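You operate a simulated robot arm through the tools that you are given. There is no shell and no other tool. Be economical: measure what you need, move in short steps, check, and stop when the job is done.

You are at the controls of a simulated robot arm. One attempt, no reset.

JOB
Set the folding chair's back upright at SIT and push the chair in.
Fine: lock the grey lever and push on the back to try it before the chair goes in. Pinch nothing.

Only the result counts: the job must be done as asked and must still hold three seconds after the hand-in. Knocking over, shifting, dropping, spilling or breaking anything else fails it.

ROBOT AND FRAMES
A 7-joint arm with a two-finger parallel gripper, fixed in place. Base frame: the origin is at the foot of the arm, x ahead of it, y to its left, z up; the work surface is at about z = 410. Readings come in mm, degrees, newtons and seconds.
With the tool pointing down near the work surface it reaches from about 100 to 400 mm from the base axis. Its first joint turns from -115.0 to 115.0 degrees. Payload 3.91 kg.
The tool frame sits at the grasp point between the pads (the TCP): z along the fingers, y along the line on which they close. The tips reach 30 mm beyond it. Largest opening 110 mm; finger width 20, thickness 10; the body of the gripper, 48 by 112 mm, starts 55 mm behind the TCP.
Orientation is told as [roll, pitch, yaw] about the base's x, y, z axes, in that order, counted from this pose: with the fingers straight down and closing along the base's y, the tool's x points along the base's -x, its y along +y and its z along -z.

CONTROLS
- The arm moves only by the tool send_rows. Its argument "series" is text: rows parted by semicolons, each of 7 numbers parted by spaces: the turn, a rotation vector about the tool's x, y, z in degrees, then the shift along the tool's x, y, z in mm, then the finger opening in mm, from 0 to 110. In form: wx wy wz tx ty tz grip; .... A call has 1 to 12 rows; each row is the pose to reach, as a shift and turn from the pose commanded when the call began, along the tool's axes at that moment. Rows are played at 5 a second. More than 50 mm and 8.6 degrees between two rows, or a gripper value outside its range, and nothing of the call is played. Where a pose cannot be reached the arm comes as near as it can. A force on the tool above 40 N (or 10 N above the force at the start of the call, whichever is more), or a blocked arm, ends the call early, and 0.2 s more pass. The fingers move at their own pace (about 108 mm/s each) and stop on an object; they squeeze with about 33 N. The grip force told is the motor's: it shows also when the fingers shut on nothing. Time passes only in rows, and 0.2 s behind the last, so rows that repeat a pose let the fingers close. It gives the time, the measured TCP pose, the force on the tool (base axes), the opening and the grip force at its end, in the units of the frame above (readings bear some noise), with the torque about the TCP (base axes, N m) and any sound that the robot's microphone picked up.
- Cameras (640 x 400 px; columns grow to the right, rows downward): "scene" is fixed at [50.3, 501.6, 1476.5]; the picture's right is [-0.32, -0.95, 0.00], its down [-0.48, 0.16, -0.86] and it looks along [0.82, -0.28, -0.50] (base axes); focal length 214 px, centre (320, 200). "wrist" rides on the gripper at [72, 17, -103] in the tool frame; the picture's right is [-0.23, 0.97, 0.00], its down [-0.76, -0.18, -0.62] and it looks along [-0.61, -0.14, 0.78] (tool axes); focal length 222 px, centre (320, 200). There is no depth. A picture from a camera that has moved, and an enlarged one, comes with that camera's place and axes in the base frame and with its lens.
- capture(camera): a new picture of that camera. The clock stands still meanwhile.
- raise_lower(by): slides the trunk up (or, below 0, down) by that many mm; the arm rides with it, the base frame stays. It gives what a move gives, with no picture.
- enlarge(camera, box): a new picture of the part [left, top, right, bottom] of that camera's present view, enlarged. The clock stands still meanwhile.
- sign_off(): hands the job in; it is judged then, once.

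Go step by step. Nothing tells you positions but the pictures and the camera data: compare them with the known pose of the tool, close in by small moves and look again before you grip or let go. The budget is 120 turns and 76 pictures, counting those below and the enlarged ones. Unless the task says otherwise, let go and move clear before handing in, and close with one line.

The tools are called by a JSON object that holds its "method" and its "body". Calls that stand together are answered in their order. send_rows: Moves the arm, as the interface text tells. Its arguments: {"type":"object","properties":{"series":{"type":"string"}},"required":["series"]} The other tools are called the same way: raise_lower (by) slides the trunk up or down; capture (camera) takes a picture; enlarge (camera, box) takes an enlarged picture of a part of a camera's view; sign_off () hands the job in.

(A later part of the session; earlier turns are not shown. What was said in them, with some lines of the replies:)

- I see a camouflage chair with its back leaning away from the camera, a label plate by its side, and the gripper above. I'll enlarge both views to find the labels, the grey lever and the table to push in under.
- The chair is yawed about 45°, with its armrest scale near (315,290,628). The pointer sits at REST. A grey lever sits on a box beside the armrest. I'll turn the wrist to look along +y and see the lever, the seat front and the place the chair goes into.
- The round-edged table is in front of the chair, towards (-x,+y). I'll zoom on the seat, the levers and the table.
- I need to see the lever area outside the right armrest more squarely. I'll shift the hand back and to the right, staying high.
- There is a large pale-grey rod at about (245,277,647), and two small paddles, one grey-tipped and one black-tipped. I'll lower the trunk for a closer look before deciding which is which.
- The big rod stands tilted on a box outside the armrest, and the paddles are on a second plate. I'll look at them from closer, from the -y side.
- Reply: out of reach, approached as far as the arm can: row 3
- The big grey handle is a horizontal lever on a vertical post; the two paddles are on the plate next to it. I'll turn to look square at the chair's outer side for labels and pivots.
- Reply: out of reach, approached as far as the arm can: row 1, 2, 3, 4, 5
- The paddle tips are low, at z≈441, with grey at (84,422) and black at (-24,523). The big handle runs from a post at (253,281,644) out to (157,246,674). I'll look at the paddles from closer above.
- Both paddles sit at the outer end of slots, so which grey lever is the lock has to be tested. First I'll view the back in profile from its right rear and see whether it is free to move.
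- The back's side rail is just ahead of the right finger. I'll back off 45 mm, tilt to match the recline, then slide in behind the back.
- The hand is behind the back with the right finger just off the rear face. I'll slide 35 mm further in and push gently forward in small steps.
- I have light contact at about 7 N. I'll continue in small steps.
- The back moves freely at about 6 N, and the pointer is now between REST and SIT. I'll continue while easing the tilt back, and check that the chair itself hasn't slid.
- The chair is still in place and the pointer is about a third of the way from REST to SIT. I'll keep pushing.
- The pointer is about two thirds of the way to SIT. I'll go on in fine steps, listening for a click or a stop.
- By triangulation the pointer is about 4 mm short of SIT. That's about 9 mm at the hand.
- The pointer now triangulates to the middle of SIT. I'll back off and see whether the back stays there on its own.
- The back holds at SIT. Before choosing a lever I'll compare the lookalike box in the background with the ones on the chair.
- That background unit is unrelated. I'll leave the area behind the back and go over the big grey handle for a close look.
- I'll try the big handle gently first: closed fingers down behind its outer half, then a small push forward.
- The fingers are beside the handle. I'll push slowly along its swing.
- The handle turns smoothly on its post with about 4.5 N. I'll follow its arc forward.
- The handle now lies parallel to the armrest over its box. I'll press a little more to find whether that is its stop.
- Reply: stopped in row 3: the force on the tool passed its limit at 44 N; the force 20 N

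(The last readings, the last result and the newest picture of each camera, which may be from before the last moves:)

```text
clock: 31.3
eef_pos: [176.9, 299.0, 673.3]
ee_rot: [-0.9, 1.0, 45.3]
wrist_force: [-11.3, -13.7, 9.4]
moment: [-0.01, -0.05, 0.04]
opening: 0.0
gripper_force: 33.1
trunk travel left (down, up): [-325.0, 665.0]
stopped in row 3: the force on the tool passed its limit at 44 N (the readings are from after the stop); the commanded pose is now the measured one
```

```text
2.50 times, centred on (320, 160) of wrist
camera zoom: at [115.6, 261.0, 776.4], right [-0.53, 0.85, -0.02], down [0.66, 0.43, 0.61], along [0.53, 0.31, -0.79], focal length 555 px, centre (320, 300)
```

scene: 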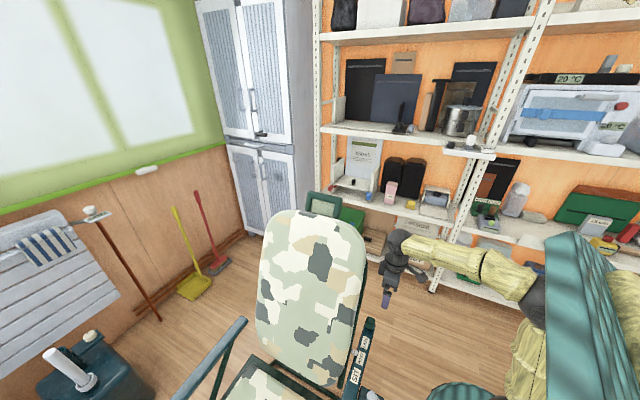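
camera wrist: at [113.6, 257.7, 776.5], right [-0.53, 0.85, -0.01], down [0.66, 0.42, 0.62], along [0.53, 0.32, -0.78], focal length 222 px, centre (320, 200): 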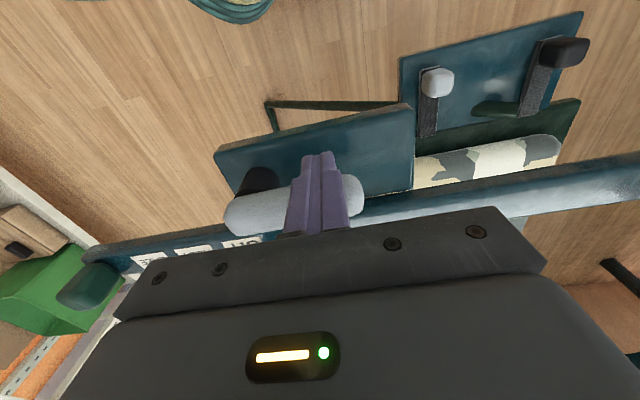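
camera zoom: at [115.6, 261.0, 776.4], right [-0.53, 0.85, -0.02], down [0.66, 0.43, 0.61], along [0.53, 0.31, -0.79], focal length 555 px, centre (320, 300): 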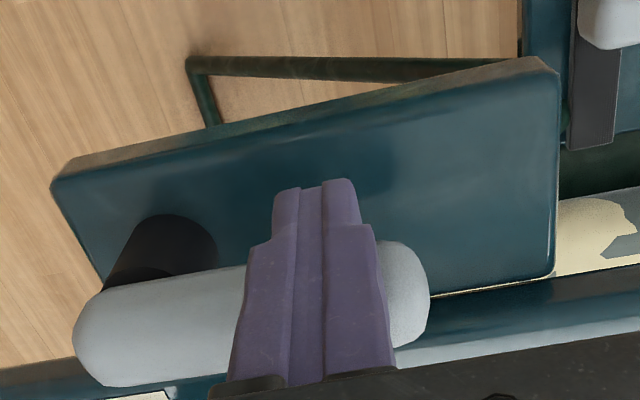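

That is a hard stop. I'll back off, rise, and go in front of the back to try it.

{"method": "send_rows", "body": {"series": "0 0 0 20 0 -5 0;0 0 0 35 0 -45 0;0 0 0 35 0 -90 0;0 0 0 30 5 -135 30;0 0 0 0 15 -175 60;0 0 0 -35 25 -215 90;0 0 0 -75 40 -215 110;0 0 0 -115 52 -215 110;0 0 0 -162 66 -215 110"}}

{"method": "capture", "body": {"camera": "scene"}}

{"method": "capture", "body": {"camera": "wrist"}}

```text
refused: row 5 steps farther than a row can; nothing moved
```

```text
28 pictures are left
```

scene: 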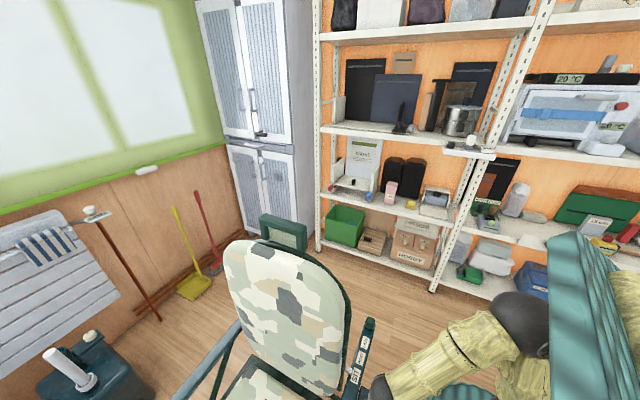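

```text
27 pictures are left
camera wrist: at [115.6, 261.0, 776.4], right [-0.53, 0.85, -0.02], down [0.66, 0.43, 0.61], along [0.53, 0.31, -0.79], focal length 222 px, centre (320, 200)
```

wrist: 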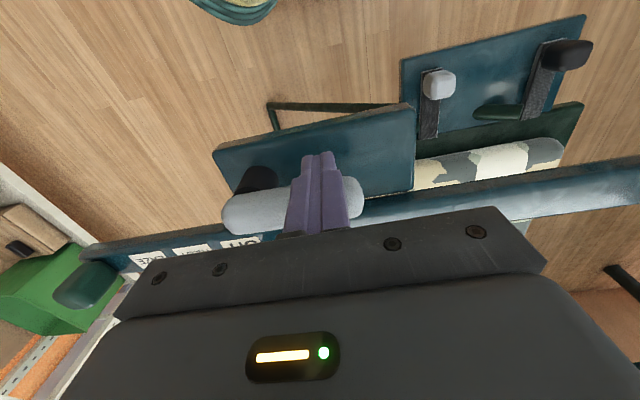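

One row step was too long. I'll resend with shorter steps.

{"method": "send_rows", "body": {"series": "0 0 0 20 0 -5 0;0 0 0 35 0 -45 0;0 0 0 35 0 -85 0;0 0 0 30 5 -125 30;0 0 0 10 12 -160 60;0 0 0 -15 20 -195 90;0 0 0 -45 30 -215 110;0 0 0 -80 40 -215 110;0 0 0 -120 52 -215 110;0 0 0 -162 66 -215 110"}}

{"method": "capture", "body": {"camera": "wrist"}}

```text
clock: 33.5
eef_pos: [245.5, 465.3, 884.2]
ee_rot: [-0.8, 0.8, 45.4]
wrist_force: [-0.2, -0.1, 1.6]
moment: [0.02, 0.02, -0.01]
opening: 110.0
gripper_force: 0.1
trunk travel left (down, up): [-325.0, 665.0]
```

```text
26 pictures are left
camera wrist: at [185.2, 427.6, 987.0], right [-0.53, 0.85, -0.02], down [0.66, 0.43, 0.62], along [0.53, 0.32, -0.79], focal length 222 px, centre (320, 200)
```

wrist: 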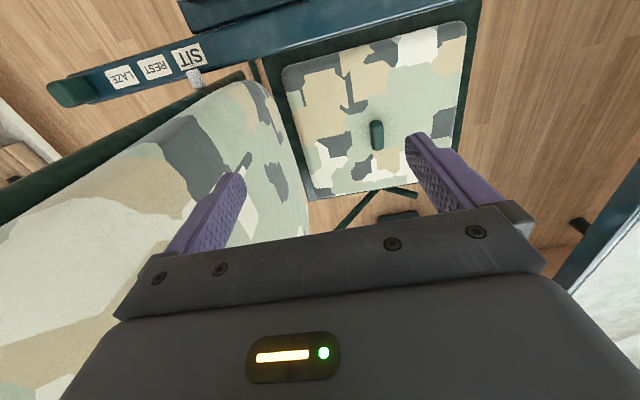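

The left finger is in front of the back pad. I'll press backwards in small steps and watch the force.

{"method": "send_rows", "body": {"series": "0 0 0 0 -6 0 110;0 0 0 0 -12 0 110;0 0 0 0 -18 0 110;0 0 0 0 -24 0 110;0 0 0 0 -30 0 110;0 0 0 0 -36 0 110"}}

```text
clock: 34.9
eef_pos: [271.5, 441.0, 884.8]
ee_rot: [-0.7, 0.7, 45.3]
wrist_force: [-3.4, 7.4, 2.7]
moment: [-0.14, -0.1, 0.1]
opening: 106.5
gripper_force: 0.0
trunk travel left (down, up): [-325.0, 665.0]
```

{"method": "send_rows", "body": {"series": "0 0 0 0 -4 0 110;0 0 0 0 -8 0 110;0 0 0 0 -12 0 110"}}

{"method": "capture", "body": {"camera": "wrist"}}

```text
clock: 35.7
eef_pos: [276.3, 436.2, 886.0]
ee_rot: [-0.7, 0.7, 45.5]
wrist_force: [-21.6, 25.5, 2.3]
moment: [-0.14, -0.14, 0.02]
opening: 93.4
gripper_force: 0.1
trunk travel left (down, up): [-325.0, 665.0]
```

```text
25 pictures are left
camera wrist: at [214.5, 397.2, 988.6], right [-0.54, 0.84, -0.01], down [0.66, 0.43, 0.62], along [0.53, 0.32, -0.79], focal length 222 px, centre (320, 200)
```

wrist: 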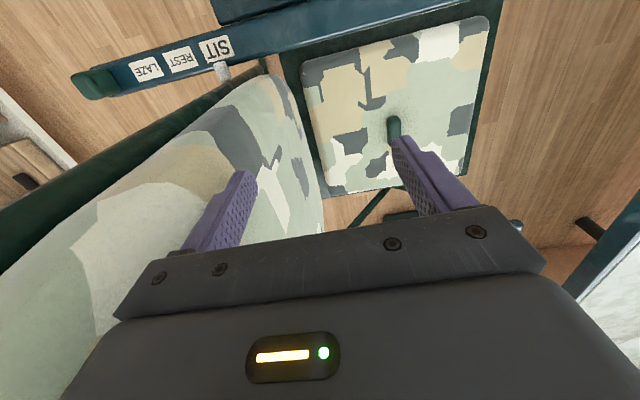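

At 33 N the back stays at SIT, and it moved at 6 N before, so the big grey handle is the lock and it holds. Now I'll back off and look at the gap between the chair and the table.

{"method": "send_rows", "body": {"series": "0 0 0 0 15 0 110;0 0 -8 0 35 0 110;0 0 -16 0 50 -30 110;0 0 -24 0 50 -60 110;0 0 -32 0 50 -60 110;0 0 -40 0 50 -60 110;0 0 -48 0 50 -60 110;0 0 -56 0 50 -60 110;0 0 -64 0 50 -60 110;0 0 -72 0 50 -60 110"}}

{"method": "raise_lower", "body": {"by": 200}}

{"method": "capture", "body": {"camera": "wrist"}}

```text
clock: 37.9
eef_pos: [245.5, 467.8, 944.7]
ee_rot: [0.4, 0.9, 117.3]
wrist_force: [0.2, 0.4, 0.4]
moment: [-0.02, 0.02, 0.03]
opening: 109.8
gripper_force: 0.0
trunk travel left (down, up): [-325.0, 665.0]
```

```text
clock: 40.0
eef_pos: [244.2, 469.2, 1144.3]
ee_rot: [0.5, 1.0, 117.4]
wrist_force: [0.5, 0.4, -0.4]
moment: [0.01, 0.01, 0.0]
opening: 110.0
gripper_force: 0.0
trunk travel left (down, up): [-525.0, 465.0]
```

```text
24 pictures are left
camera wrist: at [264.3, 398.8, 1248.5], right [-0.97, -0.24, 0.0], down [-0.19, 0.77, 0.61], along [-0.15, 0.59, -0.79], focal length 222 px, centre (320, 200)
```

wrist: 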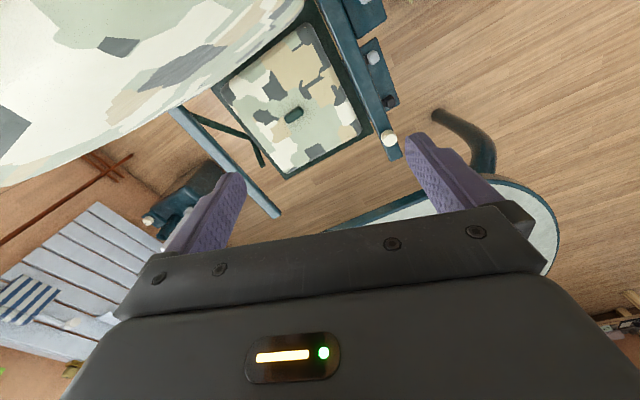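

The armrest fronts are at about u=475 along the push direction. The table edge is at about u=660, with height z≈635 still uncertain. I'll view the edge from above it to fix its height against the armrests.

{"method": "send_rows", "body": {"series": "0 0 0 -28 35 0 110;0 0 0 -57 70 0 110;0 0 0 -85 105 0 110;0 0 0 -114 140 0 110;0 0 0 -142 176 0 110;0 0 0 -171 211 0 110;0 0 0 -199 246 0 110;0 0 0 -228 281 0 110;0 0 0 -256 317 0 110;0 0 0 -285 352 0 110"}}

{"method": "capture", "body": {"camera": "wrist"}}

```text
clock: 42.4
eef_pos: [-105.6, 550.0, 1140.4]
ee_rot: [0.4, -0.6, 110.7]
wrist_force: [-0.3, 0.7, -0.4]
moment: [0.0, -0.03, -0.03]
opening: 109.8
gripper_force: 0.0
out of reach, approached as far as the arm can: row 9, 10
trunk travel left (down, up): [-525.0, 465.0]
stopped in row 10: the arm was blocked; the commanded pose is now the measured one
```

```text
23 pictures are left
camera wrist: at [-93.1, 476.7, 1242.6], right [-0.99, -0.13, 0.01], down [-0.1, 0.77, 0.63], along [-0.09, 0.62, -0.78], focal length 222 px, centre (320, 200)
```

wrist: 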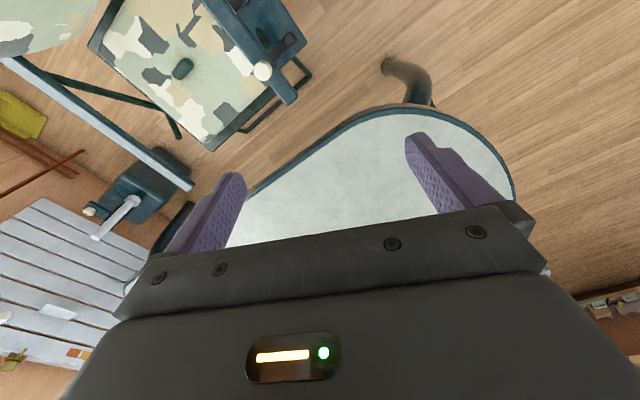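

The table top is at z≈715 with its front edge at u≈594, so armrests at z≈628 slide under it. The table leg and my handle stay clear sideways. Now I'll go round the chair's right side to get behind the back.

{"method": "send_rows", "body": {"series": "0 0 8 40 -19 0 110;0 0 16 81 -38 0 110;0 0 24 121 -57 0 110;0 0 32 162 -75 0 110;0 0 40 202 -94 0 110;0 0 48 243 -113 0 110;0 0 56 283 -132 0 110;0 0 62 324 -151 0 110;0 0 65.5 324 -151 0 110"}}

{"method": "send_rows", "body": {"series": "0 0 0 -6 -43 0 60;0 0 0 -12 -87 0 20;0 0 0 -18 -130 0 0;0 0 0 -24 -173 0 0;0 0 0 -30 -216 0 0;0 0 0 -36 -260 0 0;0 0 0 -43 -303 0 0;0 0 0 -49 -346 0 0"}}

```text
clock: 44.4
eef_pos: [149.2, 302.7, 1136.6]
ee_rot: [0.7, 0.2, 45.6]
wrist_force: [0.0, -0.1, 0.5]
moment: [0.01, 0.03, 0.0]
opening: 110.0
gripper_force: 0.0
trunk travel left (down, up): [-525.0, 465.0]
```

```text
clock: 46.2
eef_pos: [433.9, 92.3, 1127.7]
ee_rot: [0.7, 0.2, 45.6]
wrist_force: [0.0, -0.4, 0.6]
moment: [0.03, 0.0, -0.04]
opening: 0.0
gripper_force: 33.2
trunk travel left (down, up): [-525.0, 465.0]
```

{"method": "send_rows", "body": {"series": "0 0 0 -42 10 0 0;0 0 0 -84 20 0 0;0 0 0 -125 30 0 0;0 0 0 -167 40 0 0;0 0 0 -208 50 0 0;0 0 0 -248 60 0 0"}}

{"method": "capture", "body": {"camera": "wrist"}}

{"method": "capture", "body": {"camera": "scene"}}

```text
clock: 47.6
eef_pos: [553.4, 300.2, 1132.2]
ee_rot: [0.7, 0.0, 45.5]
wrist_force: [-0.2, -0.9, 1.2]
moment: [0.05, -0.05, 0.01]
opening: 0.1
gripper_force: 32.4
out of reach, approached as far as the arm can: row 6
trunk travel left (down, up): [-525.0, 465.0]
```

```text
22 pictures are left
camera wrist: at [492.6, 259.6, 1235.4], right [-0.54, 0.84, 0.01], down [0.67, 0.42, 0.62], along [0.52, 0.34, -0.79], focal length 222 px, centre (320, 200)
```

wrist: 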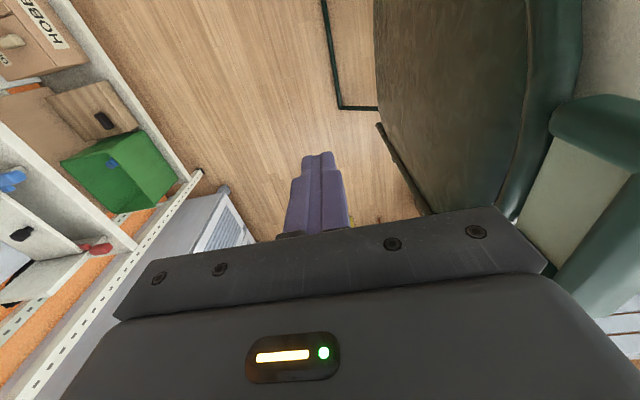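

```text
21 pictures are left
```

scene: 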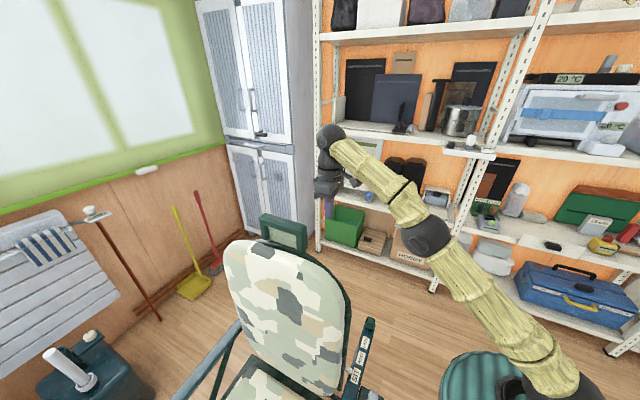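

The reach limit is near here. Further in, the forearm would rub the back's edge, so I'll come out 70 mm and lower behind the back.

{"method": "send_rows", "body": {"series": "0 0 0 35 0 0 0;0 0 0 70 0 0 0"}}

{"method": "raise_lower", "body": {"by": -410}}

{"method": "capture", "body": {"camera": "wrist"}}

```text
clock: 48.2
eef_pos: [503.2, 250.5, 1135.5]
ee_rot: [0.7, 0.2, 45.7]
wrist_force: [-0.6, -0.4, 0.3]
moment: [0.0, -0.02, 0.02]
opening: 0.0
gripper_force: 33.0
trunk travel left (down, up): [-525.0, 465.0]
```

```text
refused: -410 is not a number from -400 to 400
```

```text
20 pictures are left
camera wrist: at [443.1, 209.8, 1237.9], right [-0.54, 0.84, 0.01], down [0.67, 0.41, 0.62], along [0.52, 0.34, -0.78], focal length 222 px, centre (320, 200)
```

wrist: 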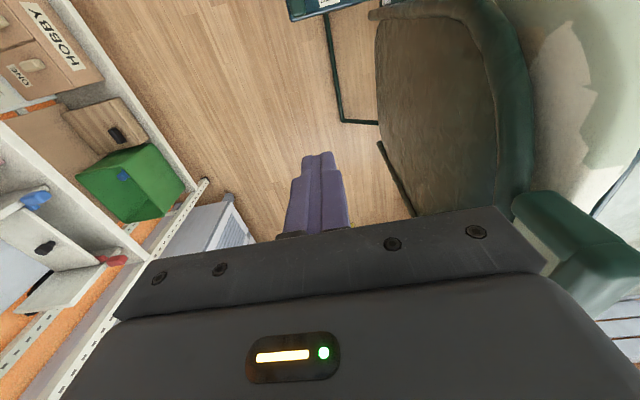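

{"method": "raise_lower", "body": {"by": -400}}

{"method": "send_rows", "body": {"series": "0 0 0 0 15 15 0;0 0 0 0 30 30 0;0 0 0 0 45 30 0"}}

{"method": "capture", "body": {"camera": "wrist"}}

{"method": "capture", "body": {"camera": "scene"}}

```text
clock: 52.1
eef_pos: [505.8, 251.3, 734.7]
ee_rot: [0.7, 0.1, 45.6]
wrist_force: [-0.7, -0.3, 0.7]
moment: [0.0, 0.01, 0.04]
opening: 0.0
gripper_force: 32.7
trunk travel left (down, up): [-125.0, 865.0]
```

```text
clock: 52.9
eef_pos: [473.3, 282.4, 702.5]
ee_rot: [0.7, 0.1, 45.6]
wrist_force: [0.0, -0.4, 0.0]
moment: [-0.01, 0.02, -0.04]
opening: 0.0
gripper_force: 33.0
trunk travel left (down, up): [-125.0, 865.0]
```

```text
19 pictures are left
camera wrist: at [412.7, 242.8, 806.6], right [-0.54, 0.84, 0.01], down [0.67, 0.42, 0.62], along [0.52, 0.34, -0.79], focal length 222 px, centre (320, 200)
```

wrist: 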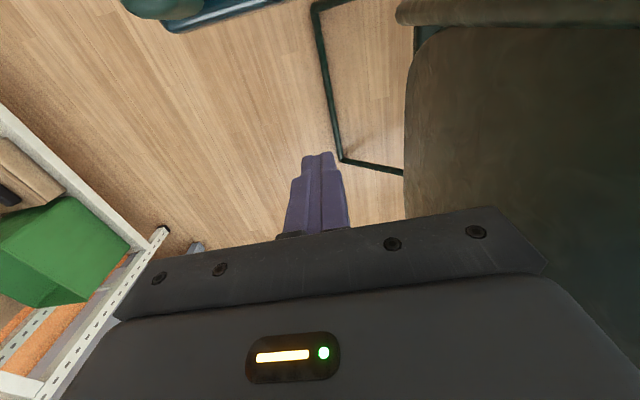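

```text
18 pictures are left
```

scene: 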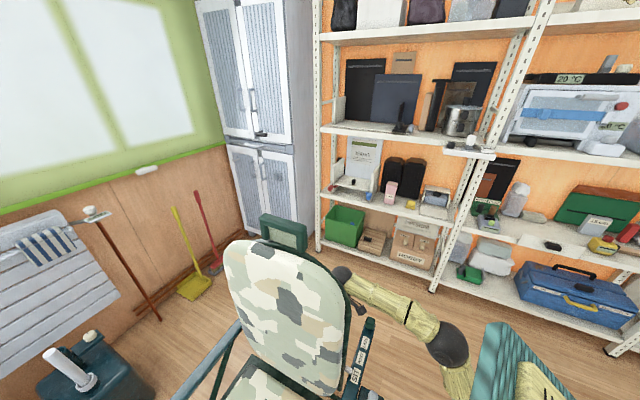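

I'm behind the back at z≈700 and L≈535. I'll push forward gently in small steps.

{"method": "send_rows", "body": {"series": "0 0 0 0 10 0 0;0 0 0 0 20 0 0;0 0 0 0 28 0 0;0 0 0 0 34 0 0;0 0 0 0 40 0 0;0 0 0 0 46 0 0;0 0 0 0 52 0 0;0 0 0 0 58 0 0"}}

```text
clock: 54.7
eef_pos: [432.2, 322.7, 704.1]
ee_rot: [0.7, 0.1, 45.4]
wrist_force: [14.2, -5.9, 4.3]
moment: [0.57, 0.84, -0.63]
opening: 0.0
gripper_force: 33.2
trunk travel left (down, up): [-125.0, 865.0]
```

{"method": "send_rows", "body": {"series": "0 0 0 0 6 0 0;0 0 0 0 12 0 0;0 0 0 0 18 0 0;0 0 0 0 24 0 0;0 0 0 0 30 0 0"}}

{"method": "enlarge", "body": {"camera": "scene", "box": [200, 230, 420, 400]}}

```text
clock: 55.9
eef_pos: [408.7, 344.5, 704.8]
ee_rot: [0.7, 0.5, 45.6]
wrist_force: [7.2, -9.1, -7.7]
moment: [0.14, 0.26, -0.22]
opening: 0.0
gripper_force: 32.6
trunk travel left (down, up): [-125.0, 865.0]
```

```text
2.35 times, centred on (310, 315) of scene
camera zoom: at [50.3, 501.6, 1476.5], right [-0.32, -0.95, 0.0], down [-0.48, 0.16, -0.86], along [0.82, -0.28, -0.5], focal length 505 px, centre (344, -71)
```

zoom: 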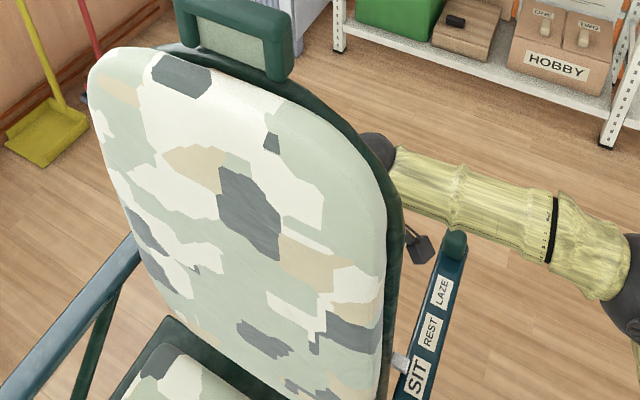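

The chair slides straight: the armrest moved about 42 mm with no rotation, and the pointer is still at SIT. I'll continue.

{"method": "send_rows", "body": {"series": "0 0 0 0 8 0 0;0 0 0 0 16 0 0;0 0 0 0 24 0 0;0 0 0 0 32 0 0;0 0 0 0 40 0 0;0 0 0 0 48 0 0;0 0 0 0 56 0 0;0 0 0 0 64 0 0;0 0 0 0 72 0 0;0 0 0 0 80 0 0"}}

{"method": "capture", "body": {"camera": "scene"}}

```text
clock: 58.1
eef_pos: [353.0, 402.6, 705.4]
ee_rot: [0.8, 0.4, 45.8]
wrist_force: [5.8, -10.1, -5.2]
moment: [0.29, 0.16, 0.0]
opening: 0.0
gripper_force: 33.6
trunk travel left (down, up): [-125.0, 865.0]
```

```text
16 pictures are left
```

scene: 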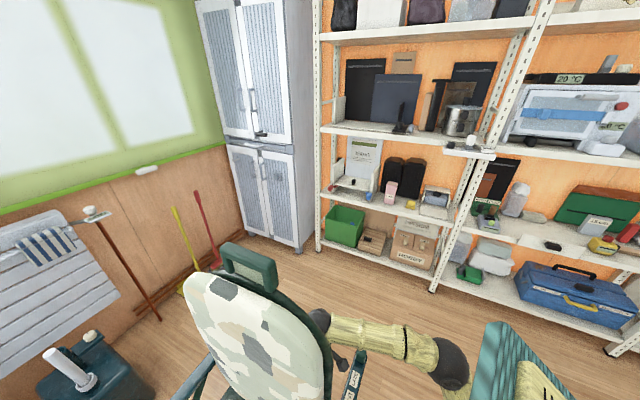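

The armrest fronts are now at the table edge, with knob tops at about z=665 against a table top at 715. I'll take a closer look there before going under.

{"method": "send_rows", "body": {"series": "0 0 0 0 6 0 0;0 0 0 0 12 0 0;0 0 0 0 18 0 0;0 0 0 0 24 0 0;0 0 0 0 30 0 0;0 0 0 0 36 0 0;0 0 0 0 42 0 0;0 0 0 0 48 0 0"}}

{"method": "capture", "body": {"camera": "wrist"}}

```text
clock: 59.9
eef_pos: [319.8, 434.4, 706.6]
ee_rot: [0.8, 0.2, 45.5]
wrist_force: [12.6, -4.4, -2.3]
moment: [0.14, 0.64, -0.59]
opening: 0.0
gripper_force: 33.1
trunk travel left (down, up): [-125.0, 865.0]
```

```text
15 pictures are left
camera wrist: at [258.9, 393.9, 809.8], right [-0.54, 0.84, 0.01], down [0.67, 0.41, 0.62], along [0.52, 0.34, -0.79], focal length 222 px, centre (320, 200)
```

wrist: 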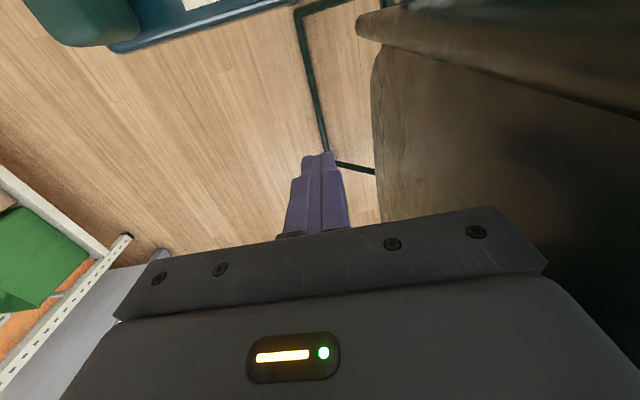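

There is no obstruction at D≈170 mm. I'll continue in steps, watching the force.

{"method": "send_rows", "body": {"series": "0 0 0 0 8 0 0;0 0 0 0 16 0 0;0 0 0 0 24 0 0;0 0 0 0 32 0 0;0 0 0 0 40 0 0;0 0 0 0 48 0 0;0 0 0 0 56 0 0;0 0 0 0 64 0 0;0 0 0 0 72 0 0;0 0 0 0 80 0 0"}}

{"method": "capture", "body": {"camera": "scene"}}

```text
clock: 62.1
eef_pos: [262.5, 492.1, 707.3]
ee_rot: [0.8, 0.3, 45.6]
wrist_force: [9.1, -5.9, -0.7]
moment: [0.25, 0.41, -0.34]
opening: 0.1
gripper_force: 33.1
trunk travel left (down, up): [-125.0, 865.0]
```

```text
14 pictures are left
```

scene: 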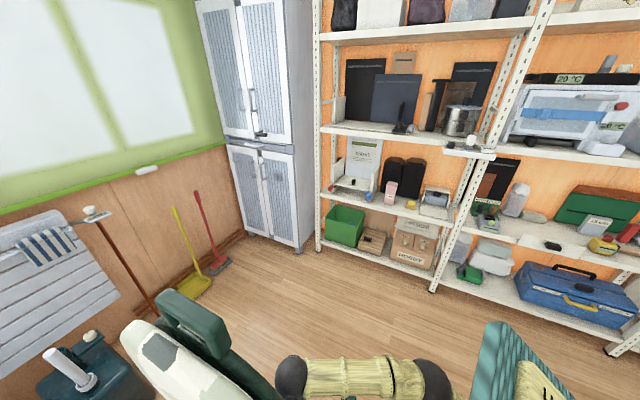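

{"method": "send_rows", "body": {"series": "0 0 0 0 8 0 0;0 0 0 0 16 0 0;0 0 0 0 24 0 0;0 0 0 0 32 0 0;0 0 0 0 40 0 0;0 0 0 0 48 0 0;0 0 0 0 54 0 0;0 0 0 0 60 0 0"}}

```text
clock: 63.9
eef_pos: [218.8, 531.2, 707.9]
ee_rot: [0.8, 0.2, 45.5]
wrist_force: [11.3, -3.5, -3.3]
moment: [0.1, 0.57, -0.56]
opening: 0.0
gripper_force: 33.3
trunk travel left (down, up): [-125.0, 865.0]
```

The chair has moved about 310 mm. I'll back off, rise and check it against the table.

{"method": "send_rows", "body": {"series": "0 0 0 0 -20 0 0;0 0 0 0 -50 0 0;0 0 0 0 -80 0 0;0 0 0 20 -110 0 0"}}

{"method": "raise_lower", "body": {"by": 400}}

{"method": "send_rows", "body": {"series": "0 0 -8 0 0 -20 0;0 0 -16 0 0 -50 0;0 0 -24 0 0 -80 0;0 0 -32 0 0 -110 0;0 0 -40 0 0 -140 0;0 0 -48 0 0 -140 0;0 0 -56 0 0 -140 0"}}

{"method": "capture", "body": {"camera": "wrist"}}

```text
clock: 64.9
eef_pos: [283.3, 440.1, 704.5]
ee_rot: [0.7, 0.2, 45.6]
wrist_force: [0.5, 0.6, -0.2]
moment: [-0.01, -0.01, 0.0]
opening: 0.0
gripper_force: 33.1
trunk travel left (down, up): [-125.0, 865.0]
```

```text
clock: 68.7
eef_pos: [284.3, 441.0, 1105.8]
ee_rot: [0.6, 0.2, 45.7]
wrist_force: [-0.7, -0.2, 0.2]
moment: [0.0, 0.01, 0.0]
opening: 0.2
gripper_force: 33.1
trunk travel left (down, up): [-525.0, 465.0]
```

```text
clock: 70.3
eef_pos: [279.8, 419.4, 1232.4]
ee_rot: [0.4, -0.7, 101.7]
wrist_force: [-0.8, 0.2, -0.4]
moment: [0.03, -0.09, -0.02]
opening: 0.1
gripper_force: 32.7
out of reach, approached as far as the arm can: row 5, 6, 7
trunk travel left (down, up): [-525.0, 465.0]
```

```text
13 pictures are left
camera wrist: at [280.4, 344.0, 1334.2], right [-1.0, 0.03, 0.01], down [0.03, 0.78, 0.63], along [0.01, 0.63, -0.78], focal length 222 px, centre (320, 200)
```

wrist: 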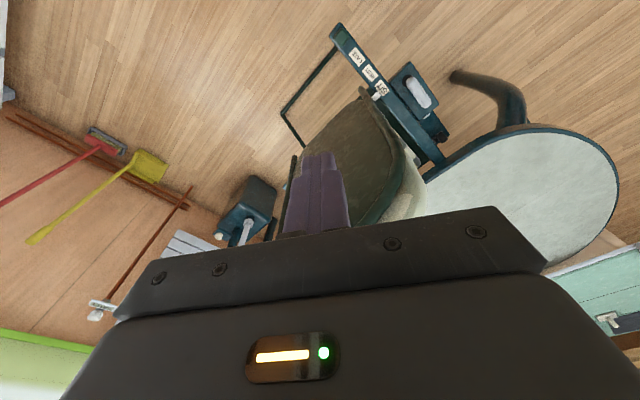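

{"method": "enlarge", "body": {"camera": "wrist", "box": [270, 10, 530, 230]}}

```text
1.82 times, centred on (400, 120) of wrist
camera zoom: at [280.4, 344.0, 1334.2], right [-1.0, 0.03, 0.01], down [0.03, 0.78, 0.63], along [0.01, 0.63, -0.78], focal length 404 px, centre (174, 346)
```

zoom: 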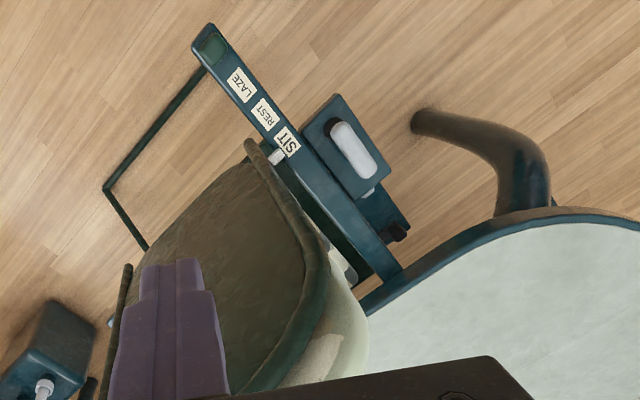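

The chair slid 306 mm with no rotation and the pointer is still at SIT. The back is about 230 mm from the table edge and the handle about 180 mm, so I'll push it in further, keeping the handle clear of the edge.

{"method": "send_rows", "body": {"series": "0 0 8 -4 -2 20 0;0 0 16 -8 -4 50 0;0 0 24 -12 -6 80 0;0 0 32 -16 -7 110 0;0 0 40 -20 -8 126 0;0 0 48 -20 -8 126 0;0 0 56 -20 -8 126 0"}}

{"method": "raise_lower", "body": {"by": -400}}

```text
clock: 71.9
eef_pos: [284.0, 441.8, 1104.1]
ee_rot: [0.7, 0.2, 45.4]
wrist_force: [-0.4, -0.4, 0.6]
moment: [-0.01, 0.02, 0.02]
opening: 0.0
gripper_force: 32.8
trunk travel left (down, up): [-525.0, 465.0]
```

```text
clock: 75.7
eef_pos: [284.0, 442.0, 703.6]
ee_rot: [0.7, 0.2, 45.5]
wrist_force: [-1.1, 0.1, 0.2]
moment: [0.01, 0.0, 0.01]
opening: 0.0
gripper_force: 32.7
trunk travel left (down, up): [-125.0, 865.0]
```

{"method": "send_rows", "body": {"series": "0 0 0 -20 35 0 0;0 0 0 -20 70 0 0;0 0 0 -20 95 0 0;0 0 0 -20 103 0 0;0 0 0 -20 111 0 0;0 0 0 -20 119 0 0;0 0 0 -20 127 0 0;0 0 0 -20 135 0 0;0 0 0 -20 143 0 0;0 0 0 -20 151 0 0"}}

{"method": "send_rows", "body": {"series": "0 0 0 0 7 0 0;0 0 0 0 14 0 0;0 0 0 0 21 0 0;0 0 0 0 28 0 0;0 0 0 0 35 0 0;0 0 0 0 42 0 0"}}

```text
clock: 77.9
eef_pos: [189.7, 561.6, 706.2]
ee_rot: [0.8, 0.3, 45.5]
wrist_force: [12.3, -3.3, 0.7]
moment: [0.2, 0.67, -0.63]
opening: 0.3
gripper_force: 33.2
trunk travel left (down, up): [-125.0, 865.0]
```

```text
clock: 79.3
eef_pos: [161.9, 590.8, 705.8]
ee_rot: [1.0, 0.1, 45.6]
wrist_force: [8.9, -2.7, 0.8]
moment: [0.16, 0.5, -0.47]
opening: 0.0
gripper_force: 33.2
trunk travel left (down, up): [-125.0, 865.0]
```

{"method": "send_rows", "body": {"series": "0 0 0 0 6 0 0;0 0 0 0 12 0 0;0 0 0 0 18 0 0;0 0 0 0 24 0 0;0 0 0 0 30 0 0"}}

```text
clock: 80.5
eef_pos: [150.2, 593.3, 703.9]
ee_rot: [0.8, 0.1, 45.6]
wrist_force: [8.1, -5.0, 3.8]
moment: [0.53, 0.52, -0.33]
opening: 0.0
gripper_force: 32.7
out of reach, approached as far as the arm can: row 1, 2, 3, 4, 5
trunk travel left (down, up): [-125.0, 865.0]
```

I've reached the arm's limit here. I'll withdraw and check.

{"method": "send_rows", "body": {"series": "0 0 0 10 -30 0 0;0 0 0 20 -70 0 0;0 0 0 20 -110 0 0;0 0 0 30 -150 0 0;0 0 0 30 -190 0 0"}}

{"method": "raise_lower", "body": {"by": 400}}

{"method": "send_rows", "body": {"series": "0 0 -8 0 0 0 0;0 0 -16 0 0 0 0;0 0 -24 0 0 0 0;0 0 -32 0 0 0 0;0 0 -40 0 0 0 0;0 0 -48 0 0 0 0;0 0 -56 0 0 0 0;0 0 -62 0 0 0 0"}}

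{"method": "enlarge", "body": {"camera": "wrist", "box": [270, 10, 590, 230]}}

```text
clock: 81.7
eef_pos: [265.0, 436.9, 700.5]
ee_rot: [0.6, 0.3, 45.7]
wrist_force: [0.4, -0.2, 0.8]
moment: [-0.01, -0.01, 0.0]
opening: 0.0
gripper_force: 33.3
trunk travel left (down, up): [-125.0, 865.0]
```

```text
clock: 85.5
eef_pos: [265.1, 438.4, 1101.1]
ee_rot: [0.7, 0.1, 45.7]
wrist_force: [-0.3, 0.1, -0.5]
moment: [-0.03, 0.0, -0.04]
opening: 0.2
gripper_force: 32.9
trunk travel left (down, up): [-525.0, 465.0]
```

```text
clock: 87.3
eef_pos: [264.8, 437.0, 1101.0]
ee_rot: [0.6, -0.5, 107.7]
wrist_force: [0.1, 0.8, 0.1]
moment: [0.03, 0.0, 0.02]
opening: 0.0
gripper_force: 33.0
trunk travel left (down, up): [-525.0, 465.0]
```

```text
1.82 times, centred on (430, 120) of wrist
camera zoom: at [272.9, 362.7, 1202.4], right [-1.0, -0.08, 0.01], down [-0.06, 0.78, 0.63], along [-0.06, 0.63, -0.78], focal length 404 px, centre (120, 346)
```

zoom: 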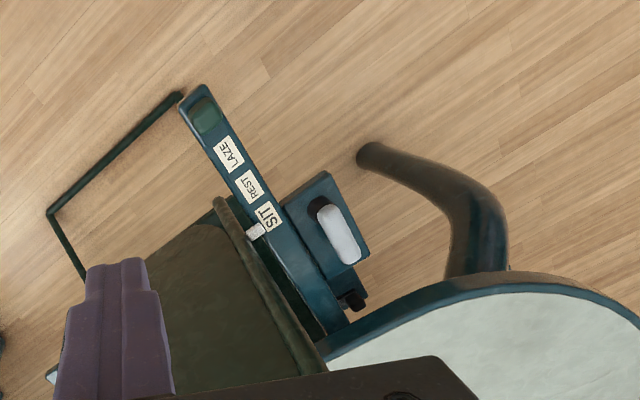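

The chair has moved 397 mm, straight, with the lever still locked and the pointer at SIT. The handle is still 100 mm from the table edge, so I'll give one last careful 40 mm push nearer the back's edge, where I have reach, to see whether there is a stop.

{"method": "send_rows", "body": {"series": "0 0 8 0 0 0 0;0 0 16 0 0 0 0;0 0 24 0 0 0 0;0 0 32 0 0 0 0;0 0 40 0 0 0 0;0 0 48 0 0 0 0;0 0 56 0 0 0 0;0 0 62 0 0 0 0"}}

{"method": "raise_lower", "body": {"by": -400}}

{"method": "send_rows", "body": {"series": "0 0 0 15 40 0 0;0 0 0 15 80 0 0;0 0 0 15 120 0 0;0 0 0 15 155 0 0;0 0 0 15 180 0 0;0 0 0 15 190 0 0;0 0 0 15 198 0 0;0 0 0 15 206 0 0;0 0 0 15 214 0 0;0 0 0 15 222 0 0;0 0 0 15 230 0 0;0 0 0 15 236 0 0"}}

```text
clock: 89.2
eef_pos: [265.1, 437.3, 1100.4]
ee_rot: [0.8, 0.2, 45.5]
wrist_force: [0.5, -1.6, 0.5]
moment: [0.01, 0.0, -0.01]
opening: 0.0
gripper_force: 33.3
trunk travel left (down, up): [-525.0, 465.0]
```

```text
clock: 93.0
eef_pos: [265.8, 436.9, 702.1]
ee_rot: [0.7, 0.2, 45.4]
wrist_force: [-0.8, 0.2, 0.3]
moment: [0.0, 0.02, -0.01]
opening: 0.0
gripper_force: 33.1
trunk travel left (down, up): [-125.0, 865.0]
```

```text
clock: 94.7
eef_pos: [120.5, 562.1, 706.0]
ee_rot: [-0.2, 0.3, 45.1]
wrist_force: [27.1, -36.9, -5.1]
moment: [3.56, 2.76, 0.47]
opening: 0.1
gripper_force: 33.1
trunk travel left (down, up): [-125.0, 865.0]
stopped in row 8: the force on the tool passed its limit at 60 N (the readings are from after the stop); the commanded pose is now the measured one
```

The chair is firmly against its end stop (60 N with no motion), so it is fully in. I'll withdraw and check the pointer and lever once more.

{"method": "send_rows", "body": {"series": "0 0 0 0 -20 0 0;0 0 0 0 -50 0 0;0 0 0 0 -90 0 0;0 0 0 10 -130 0 0;0 0 0 20 -170 0 0;0 0 0 20 -190 0 0"}}

{"method": "raise_lower", "body": {"by": 400}}

{"method": "send_rows", "body": {"series": "0 0 -8 0 0 0 0;0 0 -16 0 0 0 0;0 0 -24 0 0 0 0;0 0 -32 0 0 0 0;0 0 -40 0 0 0 0;0 0 -48 0 0 0 0;0 0 -56 0 0 0 0;0 0 -62 0 0 0 0"}}

{"method": "enlarge", "body": {"camera": "wrist", "box": [330, 40, 530, 190]}}

{"method": "capture", "body": {"camera": "scene"}}

```text
clock: 96.1
eef_pos: [240.3, 415.4, 703.6]
ee_rot: [0.1, 0.5, 45.4]
wrist_force: [0.3, 0.1, 0.3]
moment: [-0.03, -0.04, 0.0]
opening: 0.2
gripper_force: 32.9
trunk travel left (down, up): [-125.0, 865.0]
```

```text
clock: 99.9
eef_pos: [240.5, 414.5, 1104.0]
ee_rot: [0.1, 0.5, 45.4]
wrist_force: [0.4, -0.2, 0.3]
moment: [0.0, -0.01, 0.03]
opening: 0.0
gripper_force: 33.3
trunk travel left (down, up): [-525.0, 465.0]
```

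```text
clock: 101.7
eef_pos: [239.0, 415.4, 1104.3]
ee_rot: [0.5, 0.2, 107.5]
wrist_force: [-0.3, -0.1, 0.3]
moment: [-0.02, 0.0, -0.01]
opening: 0.0
gripper_force: 32.9
trunk travel left (down, up): [-525.0, 465.0]
```

```text
2.67 times, centred on (430, 115) of wrist
camera zoom: at [247.2, 341.8, 1207.1], right [-1.0, -0.08, 0.01], down [-0.06, 0.78, 0.62], along [-0.05, 0.62, -0.78], focal length 592 px, centre (27, 427)
```

zoom: 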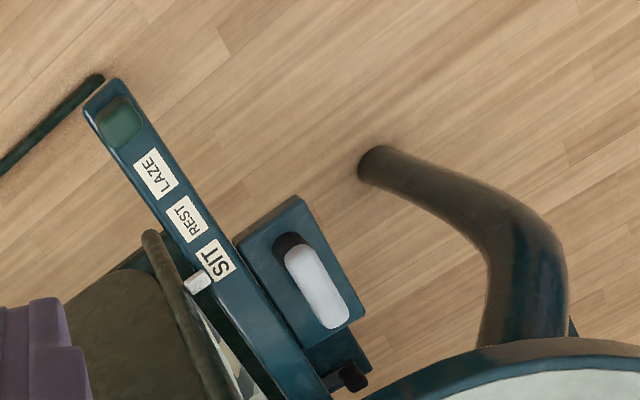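

```text
9 pictures are left
```

scene: 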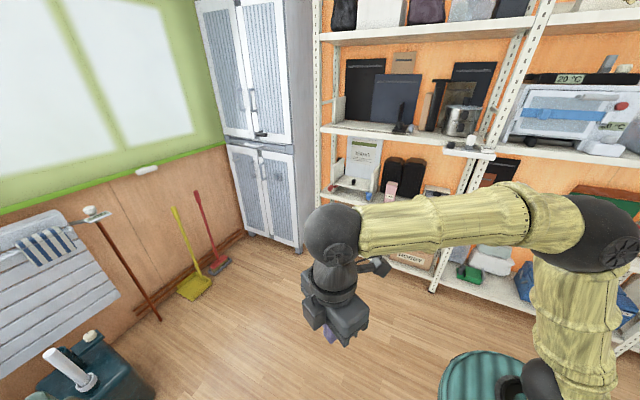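

The pointer triangulates onto SIT (u=384 for both pointer and label). The lever is locked along its box, the chair is at its stop under the table, and the hand is clear, so I'm handing in.

{"method": "sign_off", "body": {}}

```text
The job is handed in.
```

The chair's back is upright at SIT and the grey lever is locked. I pushed the back from the front with about 33 N and it held, then slid the chair in under the table to its stop. Nothing was pinched or shifted that I could see in the pictures.
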